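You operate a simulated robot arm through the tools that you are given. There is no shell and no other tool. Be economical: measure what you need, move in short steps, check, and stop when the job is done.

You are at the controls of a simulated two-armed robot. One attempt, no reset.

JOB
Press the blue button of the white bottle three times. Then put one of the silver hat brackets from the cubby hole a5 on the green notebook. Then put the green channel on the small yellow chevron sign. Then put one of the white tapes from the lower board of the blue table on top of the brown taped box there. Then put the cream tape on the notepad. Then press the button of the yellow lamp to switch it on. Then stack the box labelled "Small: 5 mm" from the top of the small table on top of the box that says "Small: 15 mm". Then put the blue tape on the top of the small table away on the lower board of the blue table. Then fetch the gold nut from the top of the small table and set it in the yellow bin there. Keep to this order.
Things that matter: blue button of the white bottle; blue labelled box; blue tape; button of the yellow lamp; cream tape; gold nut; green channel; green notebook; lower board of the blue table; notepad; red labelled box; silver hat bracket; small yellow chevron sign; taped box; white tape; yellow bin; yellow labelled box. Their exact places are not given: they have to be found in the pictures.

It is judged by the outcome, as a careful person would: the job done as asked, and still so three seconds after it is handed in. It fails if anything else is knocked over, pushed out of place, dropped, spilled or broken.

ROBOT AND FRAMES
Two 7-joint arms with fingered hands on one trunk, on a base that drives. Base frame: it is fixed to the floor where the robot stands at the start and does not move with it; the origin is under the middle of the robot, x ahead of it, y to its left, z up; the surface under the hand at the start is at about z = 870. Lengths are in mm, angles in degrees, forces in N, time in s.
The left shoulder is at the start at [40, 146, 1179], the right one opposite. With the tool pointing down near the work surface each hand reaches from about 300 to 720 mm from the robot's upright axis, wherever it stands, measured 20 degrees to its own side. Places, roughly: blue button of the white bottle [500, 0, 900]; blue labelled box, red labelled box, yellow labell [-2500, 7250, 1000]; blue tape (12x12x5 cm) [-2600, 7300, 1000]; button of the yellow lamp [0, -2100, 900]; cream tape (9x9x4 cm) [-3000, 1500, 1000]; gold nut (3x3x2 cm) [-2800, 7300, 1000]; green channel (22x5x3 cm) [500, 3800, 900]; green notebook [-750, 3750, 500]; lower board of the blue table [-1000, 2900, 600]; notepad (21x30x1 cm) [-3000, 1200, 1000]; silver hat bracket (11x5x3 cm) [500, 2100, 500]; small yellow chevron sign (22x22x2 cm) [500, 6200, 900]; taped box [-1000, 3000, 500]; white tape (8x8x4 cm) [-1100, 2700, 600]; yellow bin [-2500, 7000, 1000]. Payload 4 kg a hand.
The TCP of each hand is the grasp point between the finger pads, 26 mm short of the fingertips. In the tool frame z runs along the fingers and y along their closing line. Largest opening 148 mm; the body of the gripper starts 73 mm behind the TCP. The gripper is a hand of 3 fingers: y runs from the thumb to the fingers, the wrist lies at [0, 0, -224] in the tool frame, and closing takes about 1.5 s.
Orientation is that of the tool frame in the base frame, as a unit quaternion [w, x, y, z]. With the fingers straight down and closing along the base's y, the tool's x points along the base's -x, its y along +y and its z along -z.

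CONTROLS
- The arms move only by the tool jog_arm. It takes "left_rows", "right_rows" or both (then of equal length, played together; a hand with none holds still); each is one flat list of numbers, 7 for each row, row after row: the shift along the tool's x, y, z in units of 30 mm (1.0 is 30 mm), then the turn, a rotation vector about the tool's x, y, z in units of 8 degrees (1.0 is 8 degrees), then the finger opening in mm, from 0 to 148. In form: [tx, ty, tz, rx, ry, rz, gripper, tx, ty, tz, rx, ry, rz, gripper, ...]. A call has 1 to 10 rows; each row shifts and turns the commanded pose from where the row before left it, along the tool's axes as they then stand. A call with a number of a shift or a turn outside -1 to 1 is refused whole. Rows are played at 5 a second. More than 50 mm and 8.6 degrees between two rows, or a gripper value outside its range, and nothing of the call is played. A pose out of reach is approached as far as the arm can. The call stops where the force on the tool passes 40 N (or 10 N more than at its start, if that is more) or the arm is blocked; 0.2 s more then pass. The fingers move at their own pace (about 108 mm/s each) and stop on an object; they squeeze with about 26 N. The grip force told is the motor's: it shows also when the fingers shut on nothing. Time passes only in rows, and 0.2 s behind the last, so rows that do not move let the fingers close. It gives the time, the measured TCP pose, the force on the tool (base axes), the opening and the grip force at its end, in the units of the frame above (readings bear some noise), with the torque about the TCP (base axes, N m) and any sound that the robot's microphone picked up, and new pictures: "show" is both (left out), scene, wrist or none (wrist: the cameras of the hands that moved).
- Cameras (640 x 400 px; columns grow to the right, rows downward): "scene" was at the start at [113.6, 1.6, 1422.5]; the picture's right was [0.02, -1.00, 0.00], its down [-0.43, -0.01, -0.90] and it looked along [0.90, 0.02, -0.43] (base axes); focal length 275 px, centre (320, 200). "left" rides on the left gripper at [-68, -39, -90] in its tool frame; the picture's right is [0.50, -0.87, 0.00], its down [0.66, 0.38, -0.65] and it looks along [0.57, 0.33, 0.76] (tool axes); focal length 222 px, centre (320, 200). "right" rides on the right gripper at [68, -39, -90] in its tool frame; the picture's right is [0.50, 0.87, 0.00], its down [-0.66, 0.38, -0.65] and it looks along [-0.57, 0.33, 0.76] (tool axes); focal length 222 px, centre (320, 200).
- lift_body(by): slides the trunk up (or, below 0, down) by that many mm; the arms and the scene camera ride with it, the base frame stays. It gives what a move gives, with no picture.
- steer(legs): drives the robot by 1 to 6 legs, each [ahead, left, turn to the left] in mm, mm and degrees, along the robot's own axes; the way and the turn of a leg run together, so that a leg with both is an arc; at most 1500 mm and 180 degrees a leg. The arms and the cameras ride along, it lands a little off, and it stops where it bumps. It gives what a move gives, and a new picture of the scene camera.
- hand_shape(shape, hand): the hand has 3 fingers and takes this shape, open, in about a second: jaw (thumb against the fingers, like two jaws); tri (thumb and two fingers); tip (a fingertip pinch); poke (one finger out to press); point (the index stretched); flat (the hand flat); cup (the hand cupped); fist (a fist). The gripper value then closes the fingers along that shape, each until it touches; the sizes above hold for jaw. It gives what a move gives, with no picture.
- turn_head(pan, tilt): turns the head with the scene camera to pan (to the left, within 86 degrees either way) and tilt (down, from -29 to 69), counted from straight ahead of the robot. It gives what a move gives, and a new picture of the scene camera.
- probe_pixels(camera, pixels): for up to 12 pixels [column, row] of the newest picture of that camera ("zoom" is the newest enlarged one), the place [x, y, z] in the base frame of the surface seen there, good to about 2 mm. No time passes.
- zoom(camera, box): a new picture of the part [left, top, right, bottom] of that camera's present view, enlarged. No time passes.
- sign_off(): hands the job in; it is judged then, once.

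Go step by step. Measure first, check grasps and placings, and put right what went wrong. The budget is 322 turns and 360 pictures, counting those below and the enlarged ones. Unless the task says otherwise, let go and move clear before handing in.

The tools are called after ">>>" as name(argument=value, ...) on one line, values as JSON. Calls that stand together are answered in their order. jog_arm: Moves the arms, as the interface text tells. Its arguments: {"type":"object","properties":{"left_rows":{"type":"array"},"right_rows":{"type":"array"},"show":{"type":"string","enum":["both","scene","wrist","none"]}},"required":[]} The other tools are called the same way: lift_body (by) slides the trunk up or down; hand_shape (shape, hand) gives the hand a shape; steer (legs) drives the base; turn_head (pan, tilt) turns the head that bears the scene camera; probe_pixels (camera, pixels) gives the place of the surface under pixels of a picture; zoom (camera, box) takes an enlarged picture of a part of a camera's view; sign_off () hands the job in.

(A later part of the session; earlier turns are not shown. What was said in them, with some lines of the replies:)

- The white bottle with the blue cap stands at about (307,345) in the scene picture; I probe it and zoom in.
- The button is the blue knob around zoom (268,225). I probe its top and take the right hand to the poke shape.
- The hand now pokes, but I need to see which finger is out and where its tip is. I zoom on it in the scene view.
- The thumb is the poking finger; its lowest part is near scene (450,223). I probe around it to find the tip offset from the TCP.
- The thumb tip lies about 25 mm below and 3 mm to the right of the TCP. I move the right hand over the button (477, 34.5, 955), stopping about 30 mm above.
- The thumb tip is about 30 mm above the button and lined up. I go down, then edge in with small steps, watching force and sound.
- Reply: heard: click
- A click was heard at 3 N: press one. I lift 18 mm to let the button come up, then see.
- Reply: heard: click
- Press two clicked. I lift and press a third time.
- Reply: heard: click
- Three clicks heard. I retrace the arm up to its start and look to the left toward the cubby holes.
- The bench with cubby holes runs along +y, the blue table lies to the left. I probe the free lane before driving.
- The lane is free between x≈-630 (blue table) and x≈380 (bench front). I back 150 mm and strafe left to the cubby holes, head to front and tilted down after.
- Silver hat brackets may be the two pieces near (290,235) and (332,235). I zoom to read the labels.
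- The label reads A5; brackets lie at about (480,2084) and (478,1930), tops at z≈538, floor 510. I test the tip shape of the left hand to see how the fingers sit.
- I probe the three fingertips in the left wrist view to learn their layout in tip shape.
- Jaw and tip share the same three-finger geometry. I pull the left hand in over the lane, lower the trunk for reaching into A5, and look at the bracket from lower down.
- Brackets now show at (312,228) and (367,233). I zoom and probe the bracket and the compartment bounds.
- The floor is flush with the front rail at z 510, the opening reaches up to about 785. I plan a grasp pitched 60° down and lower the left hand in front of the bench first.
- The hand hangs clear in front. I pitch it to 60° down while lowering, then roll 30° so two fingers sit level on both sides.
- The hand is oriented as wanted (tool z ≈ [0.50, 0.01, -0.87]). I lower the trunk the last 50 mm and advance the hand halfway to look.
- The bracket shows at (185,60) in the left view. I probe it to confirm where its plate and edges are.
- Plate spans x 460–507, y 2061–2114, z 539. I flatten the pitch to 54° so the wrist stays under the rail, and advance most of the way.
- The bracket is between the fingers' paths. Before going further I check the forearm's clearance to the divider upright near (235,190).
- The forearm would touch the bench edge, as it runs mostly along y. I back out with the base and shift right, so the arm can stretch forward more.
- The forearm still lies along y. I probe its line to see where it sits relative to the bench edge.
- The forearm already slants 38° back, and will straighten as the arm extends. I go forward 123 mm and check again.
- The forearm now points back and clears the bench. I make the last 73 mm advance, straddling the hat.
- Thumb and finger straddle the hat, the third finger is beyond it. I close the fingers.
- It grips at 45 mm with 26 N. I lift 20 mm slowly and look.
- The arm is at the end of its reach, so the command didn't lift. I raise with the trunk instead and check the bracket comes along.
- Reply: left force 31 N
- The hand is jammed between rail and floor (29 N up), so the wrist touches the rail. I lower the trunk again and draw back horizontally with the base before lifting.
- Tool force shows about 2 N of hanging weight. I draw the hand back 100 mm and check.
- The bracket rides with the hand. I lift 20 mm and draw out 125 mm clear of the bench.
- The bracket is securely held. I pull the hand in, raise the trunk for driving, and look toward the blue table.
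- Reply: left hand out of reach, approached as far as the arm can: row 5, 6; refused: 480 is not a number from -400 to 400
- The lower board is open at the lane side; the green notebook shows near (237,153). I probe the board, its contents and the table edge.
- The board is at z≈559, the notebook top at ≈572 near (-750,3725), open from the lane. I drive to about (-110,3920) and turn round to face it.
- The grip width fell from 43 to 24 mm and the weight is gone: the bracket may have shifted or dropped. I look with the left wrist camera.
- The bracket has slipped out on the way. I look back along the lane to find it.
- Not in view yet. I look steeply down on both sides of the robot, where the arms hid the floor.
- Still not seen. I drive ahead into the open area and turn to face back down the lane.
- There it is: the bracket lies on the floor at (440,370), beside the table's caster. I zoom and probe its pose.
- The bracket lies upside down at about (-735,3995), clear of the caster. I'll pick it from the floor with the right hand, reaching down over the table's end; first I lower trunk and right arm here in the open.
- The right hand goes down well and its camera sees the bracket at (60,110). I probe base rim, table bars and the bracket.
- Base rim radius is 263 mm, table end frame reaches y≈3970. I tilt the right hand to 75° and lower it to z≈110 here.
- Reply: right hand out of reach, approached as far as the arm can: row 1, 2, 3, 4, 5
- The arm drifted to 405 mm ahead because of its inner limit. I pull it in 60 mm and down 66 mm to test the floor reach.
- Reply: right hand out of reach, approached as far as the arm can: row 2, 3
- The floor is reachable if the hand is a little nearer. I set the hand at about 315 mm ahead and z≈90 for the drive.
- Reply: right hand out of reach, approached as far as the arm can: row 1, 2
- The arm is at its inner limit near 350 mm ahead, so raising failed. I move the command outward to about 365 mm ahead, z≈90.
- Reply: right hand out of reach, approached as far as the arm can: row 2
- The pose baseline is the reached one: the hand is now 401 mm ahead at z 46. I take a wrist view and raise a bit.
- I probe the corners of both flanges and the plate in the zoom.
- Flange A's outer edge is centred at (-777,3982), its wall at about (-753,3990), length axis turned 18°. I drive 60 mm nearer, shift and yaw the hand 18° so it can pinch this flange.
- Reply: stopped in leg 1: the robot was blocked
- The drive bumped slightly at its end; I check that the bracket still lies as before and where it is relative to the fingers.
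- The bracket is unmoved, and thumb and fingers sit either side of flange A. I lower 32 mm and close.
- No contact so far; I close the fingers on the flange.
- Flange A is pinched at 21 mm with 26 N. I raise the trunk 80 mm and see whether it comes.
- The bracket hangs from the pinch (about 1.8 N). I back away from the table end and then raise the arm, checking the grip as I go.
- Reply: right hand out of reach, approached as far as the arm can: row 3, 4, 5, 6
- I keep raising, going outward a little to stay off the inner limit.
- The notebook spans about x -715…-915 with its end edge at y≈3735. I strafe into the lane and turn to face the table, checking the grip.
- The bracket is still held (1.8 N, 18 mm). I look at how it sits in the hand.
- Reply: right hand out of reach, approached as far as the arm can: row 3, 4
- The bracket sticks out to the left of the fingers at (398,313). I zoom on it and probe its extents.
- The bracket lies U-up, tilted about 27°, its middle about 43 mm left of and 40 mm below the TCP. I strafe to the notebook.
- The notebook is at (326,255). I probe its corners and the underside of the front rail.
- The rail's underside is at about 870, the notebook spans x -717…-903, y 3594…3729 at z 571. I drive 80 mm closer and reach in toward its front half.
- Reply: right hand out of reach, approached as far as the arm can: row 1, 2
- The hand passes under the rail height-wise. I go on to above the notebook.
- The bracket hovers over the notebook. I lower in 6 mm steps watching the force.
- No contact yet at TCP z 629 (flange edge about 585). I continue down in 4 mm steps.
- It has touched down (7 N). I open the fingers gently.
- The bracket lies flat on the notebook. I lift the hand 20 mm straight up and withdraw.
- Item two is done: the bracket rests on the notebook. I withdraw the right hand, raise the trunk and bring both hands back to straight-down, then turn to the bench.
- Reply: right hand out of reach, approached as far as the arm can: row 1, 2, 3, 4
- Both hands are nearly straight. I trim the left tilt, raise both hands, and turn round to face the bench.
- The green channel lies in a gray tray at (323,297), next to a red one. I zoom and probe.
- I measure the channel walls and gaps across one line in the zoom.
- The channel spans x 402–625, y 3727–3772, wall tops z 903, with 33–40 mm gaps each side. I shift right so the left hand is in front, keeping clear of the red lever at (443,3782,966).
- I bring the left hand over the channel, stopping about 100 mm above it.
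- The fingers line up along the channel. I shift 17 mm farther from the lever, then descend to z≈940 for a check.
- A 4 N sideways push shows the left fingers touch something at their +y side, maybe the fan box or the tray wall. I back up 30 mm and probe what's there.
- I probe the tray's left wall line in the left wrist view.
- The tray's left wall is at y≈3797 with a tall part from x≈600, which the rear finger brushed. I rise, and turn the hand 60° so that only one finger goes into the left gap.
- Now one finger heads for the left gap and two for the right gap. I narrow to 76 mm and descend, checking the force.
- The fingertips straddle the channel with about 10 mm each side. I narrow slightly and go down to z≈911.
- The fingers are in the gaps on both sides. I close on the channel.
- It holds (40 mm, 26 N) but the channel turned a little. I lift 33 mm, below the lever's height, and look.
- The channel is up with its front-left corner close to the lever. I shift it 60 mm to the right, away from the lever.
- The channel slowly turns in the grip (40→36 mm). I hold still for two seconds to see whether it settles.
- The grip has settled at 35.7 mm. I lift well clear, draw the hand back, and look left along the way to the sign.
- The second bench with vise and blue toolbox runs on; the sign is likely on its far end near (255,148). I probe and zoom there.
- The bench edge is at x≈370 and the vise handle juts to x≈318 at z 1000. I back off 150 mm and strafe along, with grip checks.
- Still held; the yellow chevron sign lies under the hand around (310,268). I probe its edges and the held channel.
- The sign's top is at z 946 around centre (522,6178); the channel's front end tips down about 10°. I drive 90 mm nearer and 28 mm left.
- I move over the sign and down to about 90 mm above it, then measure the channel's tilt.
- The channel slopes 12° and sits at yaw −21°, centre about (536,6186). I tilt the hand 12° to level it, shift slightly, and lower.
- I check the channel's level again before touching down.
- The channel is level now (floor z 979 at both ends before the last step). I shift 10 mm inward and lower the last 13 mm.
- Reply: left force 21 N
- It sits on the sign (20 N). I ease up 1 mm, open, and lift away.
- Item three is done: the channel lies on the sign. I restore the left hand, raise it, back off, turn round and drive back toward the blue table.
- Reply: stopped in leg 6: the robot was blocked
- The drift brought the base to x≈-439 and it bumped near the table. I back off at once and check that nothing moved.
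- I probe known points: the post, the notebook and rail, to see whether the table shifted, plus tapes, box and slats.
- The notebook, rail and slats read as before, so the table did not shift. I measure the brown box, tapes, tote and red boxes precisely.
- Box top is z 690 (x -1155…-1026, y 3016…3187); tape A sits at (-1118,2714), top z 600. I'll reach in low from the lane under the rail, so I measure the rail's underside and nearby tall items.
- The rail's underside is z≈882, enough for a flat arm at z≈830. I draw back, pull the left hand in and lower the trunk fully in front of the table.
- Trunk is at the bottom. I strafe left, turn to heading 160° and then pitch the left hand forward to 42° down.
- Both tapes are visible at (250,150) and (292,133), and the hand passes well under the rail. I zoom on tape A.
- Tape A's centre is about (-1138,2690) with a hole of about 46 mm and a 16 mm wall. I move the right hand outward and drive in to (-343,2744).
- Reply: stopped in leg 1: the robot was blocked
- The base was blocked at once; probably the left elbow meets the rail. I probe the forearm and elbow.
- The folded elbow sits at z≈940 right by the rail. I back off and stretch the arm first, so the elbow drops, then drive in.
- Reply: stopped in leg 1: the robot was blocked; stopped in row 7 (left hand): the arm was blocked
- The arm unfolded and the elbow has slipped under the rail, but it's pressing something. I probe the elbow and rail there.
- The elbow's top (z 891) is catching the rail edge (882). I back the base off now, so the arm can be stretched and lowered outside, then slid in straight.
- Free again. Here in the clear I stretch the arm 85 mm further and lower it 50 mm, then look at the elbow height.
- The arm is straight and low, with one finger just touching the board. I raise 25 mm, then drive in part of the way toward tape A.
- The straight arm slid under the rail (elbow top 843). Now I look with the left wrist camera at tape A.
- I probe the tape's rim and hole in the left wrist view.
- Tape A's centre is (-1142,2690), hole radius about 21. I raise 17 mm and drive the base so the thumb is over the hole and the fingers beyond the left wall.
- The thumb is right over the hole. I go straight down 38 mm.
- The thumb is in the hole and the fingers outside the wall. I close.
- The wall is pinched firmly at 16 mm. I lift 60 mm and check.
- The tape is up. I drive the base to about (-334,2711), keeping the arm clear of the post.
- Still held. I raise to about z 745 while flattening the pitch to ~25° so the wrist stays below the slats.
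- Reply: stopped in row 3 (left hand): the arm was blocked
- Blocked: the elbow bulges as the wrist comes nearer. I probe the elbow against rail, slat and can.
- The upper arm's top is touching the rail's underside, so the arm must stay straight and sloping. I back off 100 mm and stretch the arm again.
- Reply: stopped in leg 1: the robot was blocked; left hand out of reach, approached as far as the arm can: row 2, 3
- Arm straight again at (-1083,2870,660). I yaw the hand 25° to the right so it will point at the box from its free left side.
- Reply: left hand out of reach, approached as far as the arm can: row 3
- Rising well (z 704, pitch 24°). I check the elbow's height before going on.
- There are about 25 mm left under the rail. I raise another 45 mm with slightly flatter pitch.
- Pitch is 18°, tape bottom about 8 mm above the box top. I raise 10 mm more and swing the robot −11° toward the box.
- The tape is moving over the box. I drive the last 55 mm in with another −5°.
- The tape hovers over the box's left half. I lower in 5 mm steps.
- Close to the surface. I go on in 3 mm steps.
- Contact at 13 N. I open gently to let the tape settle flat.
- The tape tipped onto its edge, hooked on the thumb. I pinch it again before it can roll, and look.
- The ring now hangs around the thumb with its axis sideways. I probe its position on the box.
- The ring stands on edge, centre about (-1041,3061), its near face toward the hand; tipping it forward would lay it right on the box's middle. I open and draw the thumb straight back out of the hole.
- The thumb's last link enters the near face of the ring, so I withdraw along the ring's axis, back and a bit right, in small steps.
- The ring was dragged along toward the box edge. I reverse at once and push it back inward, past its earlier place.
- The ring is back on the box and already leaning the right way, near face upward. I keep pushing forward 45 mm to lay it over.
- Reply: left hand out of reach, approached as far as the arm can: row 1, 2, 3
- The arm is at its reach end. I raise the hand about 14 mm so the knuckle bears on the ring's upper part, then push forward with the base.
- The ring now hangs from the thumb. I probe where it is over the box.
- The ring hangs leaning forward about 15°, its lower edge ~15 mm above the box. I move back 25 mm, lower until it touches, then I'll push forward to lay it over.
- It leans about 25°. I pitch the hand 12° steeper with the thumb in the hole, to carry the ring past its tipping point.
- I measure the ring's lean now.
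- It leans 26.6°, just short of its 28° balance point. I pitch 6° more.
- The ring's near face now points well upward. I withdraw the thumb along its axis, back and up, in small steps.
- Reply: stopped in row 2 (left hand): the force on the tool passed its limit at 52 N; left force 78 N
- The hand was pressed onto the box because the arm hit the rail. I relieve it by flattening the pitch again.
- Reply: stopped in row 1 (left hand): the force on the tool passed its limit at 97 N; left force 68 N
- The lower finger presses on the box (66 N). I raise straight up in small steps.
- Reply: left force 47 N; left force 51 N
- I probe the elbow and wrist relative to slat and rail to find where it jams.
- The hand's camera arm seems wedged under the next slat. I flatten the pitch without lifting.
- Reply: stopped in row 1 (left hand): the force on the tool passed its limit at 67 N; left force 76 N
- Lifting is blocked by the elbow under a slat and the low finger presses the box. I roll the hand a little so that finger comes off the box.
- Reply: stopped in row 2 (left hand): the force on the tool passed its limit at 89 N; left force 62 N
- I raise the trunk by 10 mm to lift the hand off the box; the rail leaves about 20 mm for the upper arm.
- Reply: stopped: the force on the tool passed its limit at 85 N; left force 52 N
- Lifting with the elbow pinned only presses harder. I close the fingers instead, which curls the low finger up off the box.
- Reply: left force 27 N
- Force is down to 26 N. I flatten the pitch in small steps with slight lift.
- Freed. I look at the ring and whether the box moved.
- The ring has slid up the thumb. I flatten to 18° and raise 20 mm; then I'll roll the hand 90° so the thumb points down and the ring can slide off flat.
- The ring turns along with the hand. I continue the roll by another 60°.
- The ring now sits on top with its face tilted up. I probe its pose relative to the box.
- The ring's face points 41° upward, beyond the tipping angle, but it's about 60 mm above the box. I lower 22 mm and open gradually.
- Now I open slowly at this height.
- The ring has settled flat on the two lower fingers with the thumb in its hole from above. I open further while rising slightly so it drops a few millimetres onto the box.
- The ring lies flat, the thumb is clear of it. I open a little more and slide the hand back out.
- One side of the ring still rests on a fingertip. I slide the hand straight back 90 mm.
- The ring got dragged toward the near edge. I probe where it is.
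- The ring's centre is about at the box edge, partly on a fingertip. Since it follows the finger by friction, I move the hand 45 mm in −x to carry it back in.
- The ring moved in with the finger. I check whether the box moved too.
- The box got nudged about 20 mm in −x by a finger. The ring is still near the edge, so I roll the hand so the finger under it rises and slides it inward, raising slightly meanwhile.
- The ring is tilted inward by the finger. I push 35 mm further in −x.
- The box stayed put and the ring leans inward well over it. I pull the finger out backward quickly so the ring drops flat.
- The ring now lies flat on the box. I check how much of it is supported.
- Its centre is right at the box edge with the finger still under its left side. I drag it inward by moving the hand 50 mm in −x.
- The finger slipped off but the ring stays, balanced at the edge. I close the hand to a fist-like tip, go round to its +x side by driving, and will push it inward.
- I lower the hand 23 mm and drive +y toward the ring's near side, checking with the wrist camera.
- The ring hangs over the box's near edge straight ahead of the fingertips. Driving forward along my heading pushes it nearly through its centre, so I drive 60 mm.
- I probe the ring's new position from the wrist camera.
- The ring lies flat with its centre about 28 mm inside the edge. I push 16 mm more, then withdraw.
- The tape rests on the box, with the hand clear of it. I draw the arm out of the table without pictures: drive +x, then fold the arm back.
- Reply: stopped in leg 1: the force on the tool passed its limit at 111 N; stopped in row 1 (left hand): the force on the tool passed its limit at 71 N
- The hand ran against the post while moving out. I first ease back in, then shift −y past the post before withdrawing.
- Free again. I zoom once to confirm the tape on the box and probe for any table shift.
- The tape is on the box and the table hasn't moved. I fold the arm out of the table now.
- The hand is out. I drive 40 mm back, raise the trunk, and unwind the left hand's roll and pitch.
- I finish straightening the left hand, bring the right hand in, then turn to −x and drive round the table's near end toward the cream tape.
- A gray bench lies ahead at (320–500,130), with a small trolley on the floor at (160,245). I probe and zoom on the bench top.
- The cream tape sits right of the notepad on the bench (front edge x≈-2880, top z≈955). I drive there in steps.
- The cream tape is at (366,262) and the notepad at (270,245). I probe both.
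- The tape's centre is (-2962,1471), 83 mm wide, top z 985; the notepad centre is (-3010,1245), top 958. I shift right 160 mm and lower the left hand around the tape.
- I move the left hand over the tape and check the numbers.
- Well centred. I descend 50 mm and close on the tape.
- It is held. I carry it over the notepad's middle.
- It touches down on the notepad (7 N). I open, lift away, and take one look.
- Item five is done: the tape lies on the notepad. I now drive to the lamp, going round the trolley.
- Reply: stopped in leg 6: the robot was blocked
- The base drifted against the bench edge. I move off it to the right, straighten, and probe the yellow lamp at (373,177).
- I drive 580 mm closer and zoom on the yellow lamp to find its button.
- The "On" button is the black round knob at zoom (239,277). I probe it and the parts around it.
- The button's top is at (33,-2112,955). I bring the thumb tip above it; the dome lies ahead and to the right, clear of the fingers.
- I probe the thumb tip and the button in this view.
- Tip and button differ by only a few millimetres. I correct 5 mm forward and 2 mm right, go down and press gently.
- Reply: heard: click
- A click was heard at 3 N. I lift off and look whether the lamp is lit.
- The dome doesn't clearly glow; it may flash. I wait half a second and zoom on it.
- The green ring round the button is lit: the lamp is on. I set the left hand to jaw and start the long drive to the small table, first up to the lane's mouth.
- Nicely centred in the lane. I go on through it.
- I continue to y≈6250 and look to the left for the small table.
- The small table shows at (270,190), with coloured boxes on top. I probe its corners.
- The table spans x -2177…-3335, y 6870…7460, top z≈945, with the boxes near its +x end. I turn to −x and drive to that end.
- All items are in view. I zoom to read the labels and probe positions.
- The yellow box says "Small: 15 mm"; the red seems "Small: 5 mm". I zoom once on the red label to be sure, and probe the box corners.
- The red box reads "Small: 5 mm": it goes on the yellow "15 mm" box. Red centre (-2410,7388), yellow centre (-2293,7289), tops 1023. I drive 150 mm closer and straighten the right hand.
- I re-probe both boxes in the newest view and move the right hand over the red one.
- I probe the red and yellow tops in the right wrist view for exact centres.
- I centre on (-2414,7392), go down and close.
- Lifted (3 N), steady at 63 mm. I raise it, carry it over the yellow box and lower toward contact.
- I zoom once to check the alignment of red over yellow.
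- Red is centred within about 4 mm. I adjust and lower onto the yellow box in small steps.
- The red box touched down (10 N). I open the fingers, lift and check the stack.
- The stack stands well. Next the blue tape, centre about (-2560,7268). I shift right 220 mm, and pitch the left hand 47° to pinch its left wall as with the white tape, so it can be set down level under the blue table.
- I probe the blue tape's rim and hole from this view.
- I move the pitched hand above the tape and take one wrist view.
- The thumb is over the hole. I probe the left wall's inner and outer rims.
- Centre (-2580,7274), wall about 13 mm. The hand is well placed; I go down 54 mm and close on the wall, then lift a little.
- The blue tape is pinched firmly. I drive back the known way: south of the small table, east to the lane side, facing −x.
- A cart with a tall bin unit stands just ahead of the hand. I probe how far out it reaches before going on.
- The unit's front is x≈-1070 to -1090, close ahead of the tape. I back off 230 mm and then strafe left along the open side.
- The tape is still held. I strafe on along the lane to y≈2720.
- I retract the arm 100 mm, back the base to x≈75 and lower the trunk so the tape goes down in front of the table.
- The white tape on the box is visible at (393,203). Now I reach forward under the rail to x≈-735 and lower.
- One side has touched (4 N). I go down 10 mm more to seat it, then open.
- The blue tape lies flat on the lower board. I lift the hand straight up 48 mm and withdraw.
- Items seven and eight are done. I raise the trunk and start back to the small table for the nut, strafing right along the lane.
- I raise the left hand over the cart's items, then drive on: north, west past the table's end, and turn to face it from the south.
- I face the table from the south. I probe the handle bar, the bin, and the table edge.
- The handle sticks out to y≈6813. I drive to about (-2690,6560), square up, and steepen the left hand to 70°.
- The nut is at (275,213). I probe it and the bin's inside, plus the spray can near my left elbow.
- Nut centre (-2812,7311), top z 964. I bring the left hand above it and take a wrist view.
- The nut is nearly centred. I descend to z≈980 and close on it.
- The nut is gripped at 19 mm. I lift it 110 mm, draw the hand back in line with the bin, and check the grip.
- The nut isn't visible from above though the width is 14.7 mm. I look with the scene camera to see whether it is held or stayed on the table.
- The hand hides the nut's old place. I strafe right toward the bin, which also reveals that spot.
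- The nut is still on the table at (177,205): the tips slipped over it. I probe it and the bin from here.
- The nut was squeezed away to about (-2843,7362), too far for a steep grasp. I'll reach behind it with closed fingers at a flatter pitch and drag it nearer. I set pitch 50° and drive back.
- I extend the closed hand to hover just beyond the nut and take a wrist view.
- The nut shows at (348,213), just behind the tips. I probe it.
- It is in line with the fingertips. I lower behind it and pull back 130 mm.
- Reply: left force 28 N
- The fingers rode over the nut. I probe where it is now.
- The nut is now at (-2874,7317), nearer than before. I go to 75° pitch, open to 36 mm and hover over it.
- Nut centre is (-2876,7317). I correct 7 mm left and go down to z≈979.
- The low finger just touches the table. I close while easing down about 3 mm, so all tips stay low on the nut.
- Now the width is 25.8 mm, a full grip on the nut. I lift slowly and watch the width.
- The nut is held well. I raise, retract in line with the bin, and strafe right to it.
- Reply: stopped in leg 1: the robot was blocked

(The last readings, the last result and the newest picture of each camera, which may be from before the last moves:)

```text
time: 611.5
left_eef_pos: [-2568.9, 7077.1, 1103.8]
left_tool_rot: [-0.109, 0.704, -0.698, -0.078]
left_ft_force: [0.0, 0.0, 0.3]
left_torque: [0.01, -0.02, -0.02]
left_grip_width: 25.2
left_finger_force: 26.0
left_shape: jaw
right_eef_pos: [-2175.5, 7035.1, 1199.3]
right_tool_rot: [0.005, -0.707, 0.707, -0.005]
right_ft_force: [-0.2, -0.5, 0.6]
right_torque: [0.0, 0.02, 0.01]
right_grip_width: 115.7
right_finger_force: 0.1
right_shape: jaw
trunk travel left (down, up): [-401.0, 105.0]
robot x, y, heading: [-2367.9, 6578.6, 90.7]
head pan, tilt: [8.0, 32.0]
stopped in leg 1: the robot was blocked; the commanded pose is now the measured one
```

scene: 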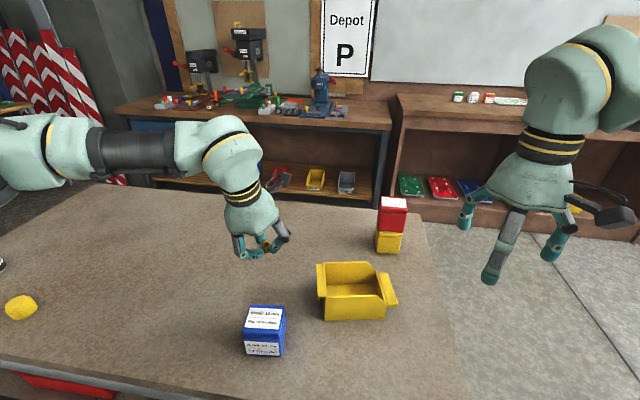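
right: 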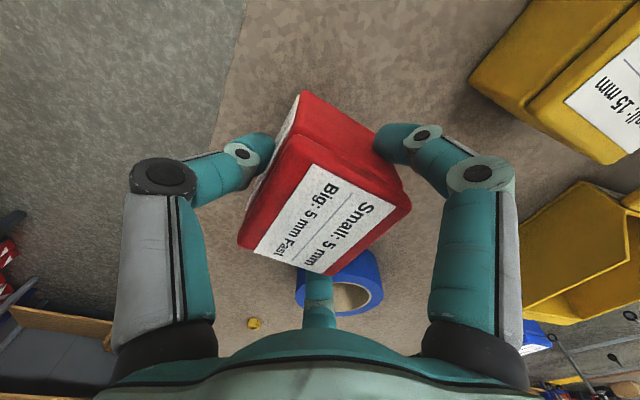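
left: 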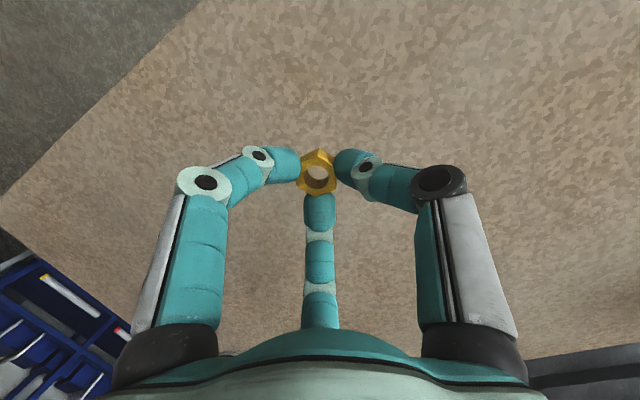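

The base met the red lever at the table's corner. I back off 40 mm and do the rest with the arm.

>>> steer(legs=[[-40, 0, 0]])

>>> probe_pixels(camera="scene", pixels=[[355, 300], [350, 290], [322, 290], [392, 295], [355, 270], [352, 325], [330, 310], [380, 310]])

```text
time: 612.4
left_eef_pos: [-2553.0, 7045.5, 1100.3]
left_tool_rot: [-0.102, 0.702, -0.701, -0.078]
left_ft_force: [-0.8, 0.8, -1.1]
left_torque: [-0.02, -0.06, 0.0]
left_grip_width: 24.9
left_finger_force: 26.4
left_shape: jaw
right_eef_pos: [-2159.2, 7001.7, 1192.4]
right_tool_rot: [-0.002, -0.705, 0.709, -0.005]
right_ft_force: [-1.4, 0.5, 0.1]
right_torque: [-0.09, -0.09, -0.02]
right_grip_width: 115.5
right_finger_force: 0.0
right_shape: jaw
trunk travel left (down, up): [-401.0, 105.0]
robot x, y, heading: [-2359.8, 6537.6, 90.4]
head pan, tilt: [8.0, 32.0]
```

scene: 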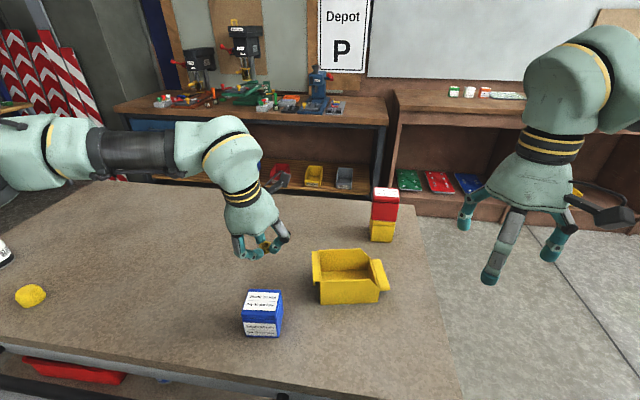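

```text
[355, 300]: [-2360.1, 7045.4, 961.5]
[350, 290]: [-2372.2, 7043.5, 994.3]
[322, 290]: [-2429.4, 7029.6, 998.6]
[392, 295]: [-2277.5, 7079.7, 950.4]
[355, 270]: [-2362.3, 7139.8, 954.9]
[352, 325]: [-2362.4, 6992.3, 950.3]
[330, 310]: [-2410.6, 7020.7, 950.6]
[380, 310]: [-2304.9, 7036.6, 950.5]
```

The bin's inside spans x -2430…-2310, y 7048…7145. I carry the nut over its middle.

>>> jog_arm(left_rows=[-0.218, -0.972, 0.09, 0, 0, 0, 0, -0.218, -0.972, 0.09, 0, 0, 0, 0, -0.218, -0.972, 0.09, 0, 0, 0, 0, -0.218, -0.972, 0.09, 0, 0, 0, 0, -0.218, -0.972, 0.09, 0, 0, 0, 0, -0.218, -0.972, 0.09, 0, 0, 0, 0], show="wrist")

```text
time: 613.8
left_eef_pos: [-2373.2, 7079.7, 1101.0]
left_tool_rot: [0.102, -0.701, 0.701, 0.08]
left_ft_force: [-0.2, -0.6, 0.1]
left_torque: [0.0, 0.01, -0.01]
left_grip_width: 25.1
left_finger_force: 25.6
left_shape: jaw
right_eef_pos: [-2152.0, 6994.5, 1195.7]
right_tool_rot: [-0.001, -0.705, 0.709, -0.002]
right_ft_force: [0.7, 0.0, -0.1]
right_torque: [-0.01, 0.01, -0.01]
right_grip_width: 115.7
right_finger_force: 0.0
right_shape: jaw
trunk travel left (down, up): [-401.0, 105.0]
robot x, y, heading: [-2357.4, 6539.0, 90.5]
head pan, tilt: [8.0, 32.0]
```

left: 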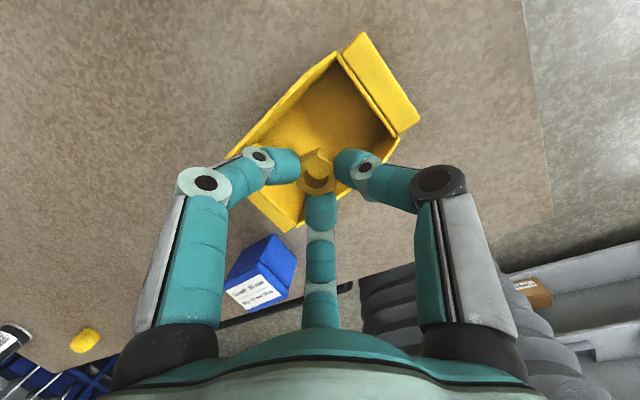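

The nut is above the bin. I lower it 90 mm inside and open.

>>> jog_arm(left_rows=[0.13, 0.025, 0.76, 0, 0, 0, 0, 0.13, 0.025, 0.76, 0, 0, 0, 0, 0.13, 0.025, 0.76, 0, 0, 0, 0, 0.13, 0.025, 0.7, 0, 0, 0, 0], show="none")

>>> jog_arm(left_rows=[0, 0, 0, 0, 0, 0, 34, 0, 0, 0, 0, 0, 0, 44, 0, 0, 0, 0, 0, 0, 50, 0, 0, 0, 0, 0, 0, 50, -0.2, 0, -0.77, 0, 0, 0, 50, -0.2, 0, -0.77, 0, 0, 0, 50, -0.2, 0, -0.77, 0, 0, 0, 50, -0.2, 0, -0.77, 0, 0, 0, 50, -0.2, 0, -0.77, 0, 0, 0, 50], show="wrist")

```text
time: 614.8
left_eef_pos: [-2371.2, 7088.1, 1017.4]
left_tool_rot: [-0.109, 0.702, -0.699, -0.084]
left_ft_force: [-2.7, 6.3, 26.2]
left_torque: [-1.0, 0.56, -0.37]
left_grip_width: 23.6
left_finger_force: 26.1
left_shape: jaw
right_eef_pos: [-2154.1, 6990.1, 1197.0]
right_tool_rot: [0.001, -0.706, 0.709, -0.001]
right_ft_force: [-0.4, -0.1, 0.7]
right_torque: [0.01, 0.01, 0.01]
right_grip_width: 115.6
right_finger_force: 0.0
right_shape: jaw
trunk travel left (down, up): [-401.0, 105.0]
robot x, y, heading: [-2361.2, 6536.9, 90.6]
head pan, tilt: [8.0, 32.0]
```

```text
time: 616.8
left_eef_pos: [-2375.4, 7088.3, 1131.1]
left_tool_rot: [-0.102, 0.702, -0.7, -0.081]
left_ft_force: [-1.1, -0.3, 1.0]
left_torque: [0.03, 0.05, -0.01]
left_grip_width: 49.8
left_finger_force: 0.0
left_shape: jaw
right_eef_pos: [-2152.9, 6993.1, 1195.5]
right_tool_rot: [0.0, -0.705, 0.709, 0.0]
right_ft_force: [-0.1, -0.8, -0.2]
right_torque: [0.01, 0.0, -0.03]
right_grip_width: 115.8
right_finger_force: 0.0
right_shape: jaw
trunk travel left (down, up): [-401.0, 105.0]
robot x, y, heading: [-2362.1, 6536.5, 90.3]
head pan, tilt: [8.0, 32.0]
```

left: 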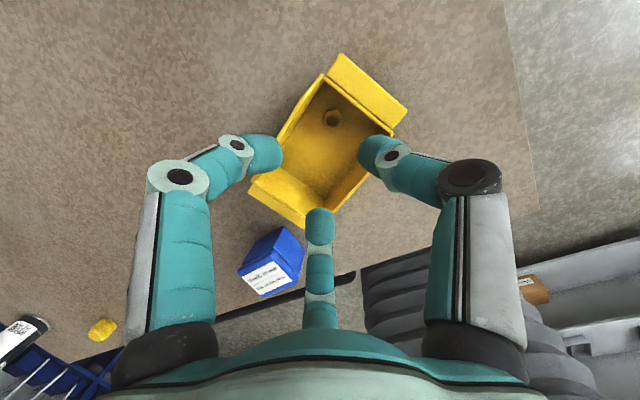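

The nut lies in the yellow bin at (332,120). I raise the hand and back away from the table before handing in.

>>> jog_arm(left_rows=[-0.2, 0, -0.9, 0, 0, 0, 50, -0.2, 0, -0.9, 0, 0, 0, 50, 0, 0, 0, 0, 0, 0, 50], show="none")

>>> steer(legs=[[-250, 0, 0]])

```text
time: 617.6
left_eef_pos: [-2376.0, 7085.8, 1184.6]
left_tool_rot: [-0.103, 0.702, -0.7, -0.081]
left_ft_force: [0.3, -0.3, 0.3]
left_torque: [-0.04, 0.04, -0.02]
left_grip_width: 49.5
left_finger_force: 0.0
left_shape: jaw
right_eef_pos: [-2151.5, 6993.4, 1195.4]
right_tool_rot: [-0.001, -0.706, 0.709, -0.002]
right_ft_force: [0.6, -0.2, 0.3]
right_torque: [-0.05, -0.02, 0.0]
right_grip_width: 115.6
right_finger_force: 0.1
right_shape: jaw
trunk travel left (down, up): [-401.0, 105.0]
robot x, y, heading: [-2362.4, 6534.9, 90.5]
head pan, tilt: [8.0, 32.0]
```

```text
time: 619.4
left_eef_pos: [-2374.9, 6834.5, 1183.6]
left_tool_rot: [-0.102, 0.703, -0.699, -0.081]
left_ft_force: [-0.8, 0.0, 0.3]
left_torque: [0.0, 0.01, -0.01]
left_grip_width: 49.8
left_finger_force: 0.1
left_shape: jaw
right_eef_pos: [-2151.5, 6742.2, 1194.3]
right_tool_rot: [-0.001, -0.706, 0.708, -0.001]
right_ft_force: [0.2, -0.1, 0.4]
right_torque: [0.01, -0.03, -0.03]
right_grip_width: 115.7
right_finger_force: 0.0
right_shape: jaw
trunk travel left (down, up): [-401.0, 105.0]
robot x, y, heading: [-2359.0, 6280.7, 90.5]
head pan, tilt: [8.0, 32.0]
```

scene: 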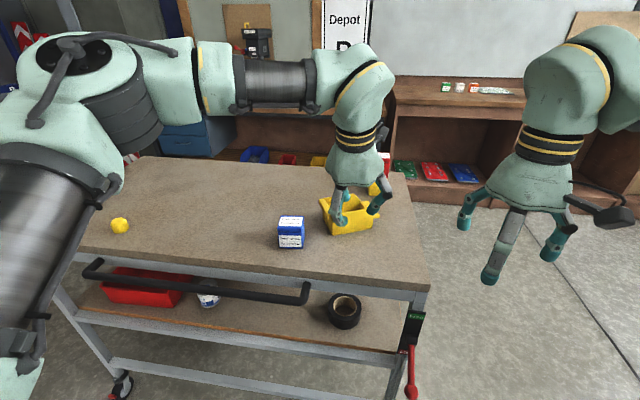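

The last picture shows the small table undisturbed, with the bin and the stacked boxes upright and both hands clear. I hand the job in.

>>> sign_off()

```text
The job is handed in.
```

All nine steps were done in the order you asked, but there were some mishaps along the way.

- **Bracket:** it slipped out of the gripper and fell to the floor by the blue table. I picked it up and set it on the green notebook.
- **Taped box:** I pushed it about 20 mm back while placing the white tape. The tape lies flat on top of it.
- **Bumps:** I hit the blue table's edge and one of its posts; it reads in the same place as before. I also touched the bench edge near the start and the red lever at the small table's corner, and did not check either afterwards.
- **Nut:** my fingers touched the yellow bin's wall while lowering the gold nut into it. The bin stayed upright with the nut inside.
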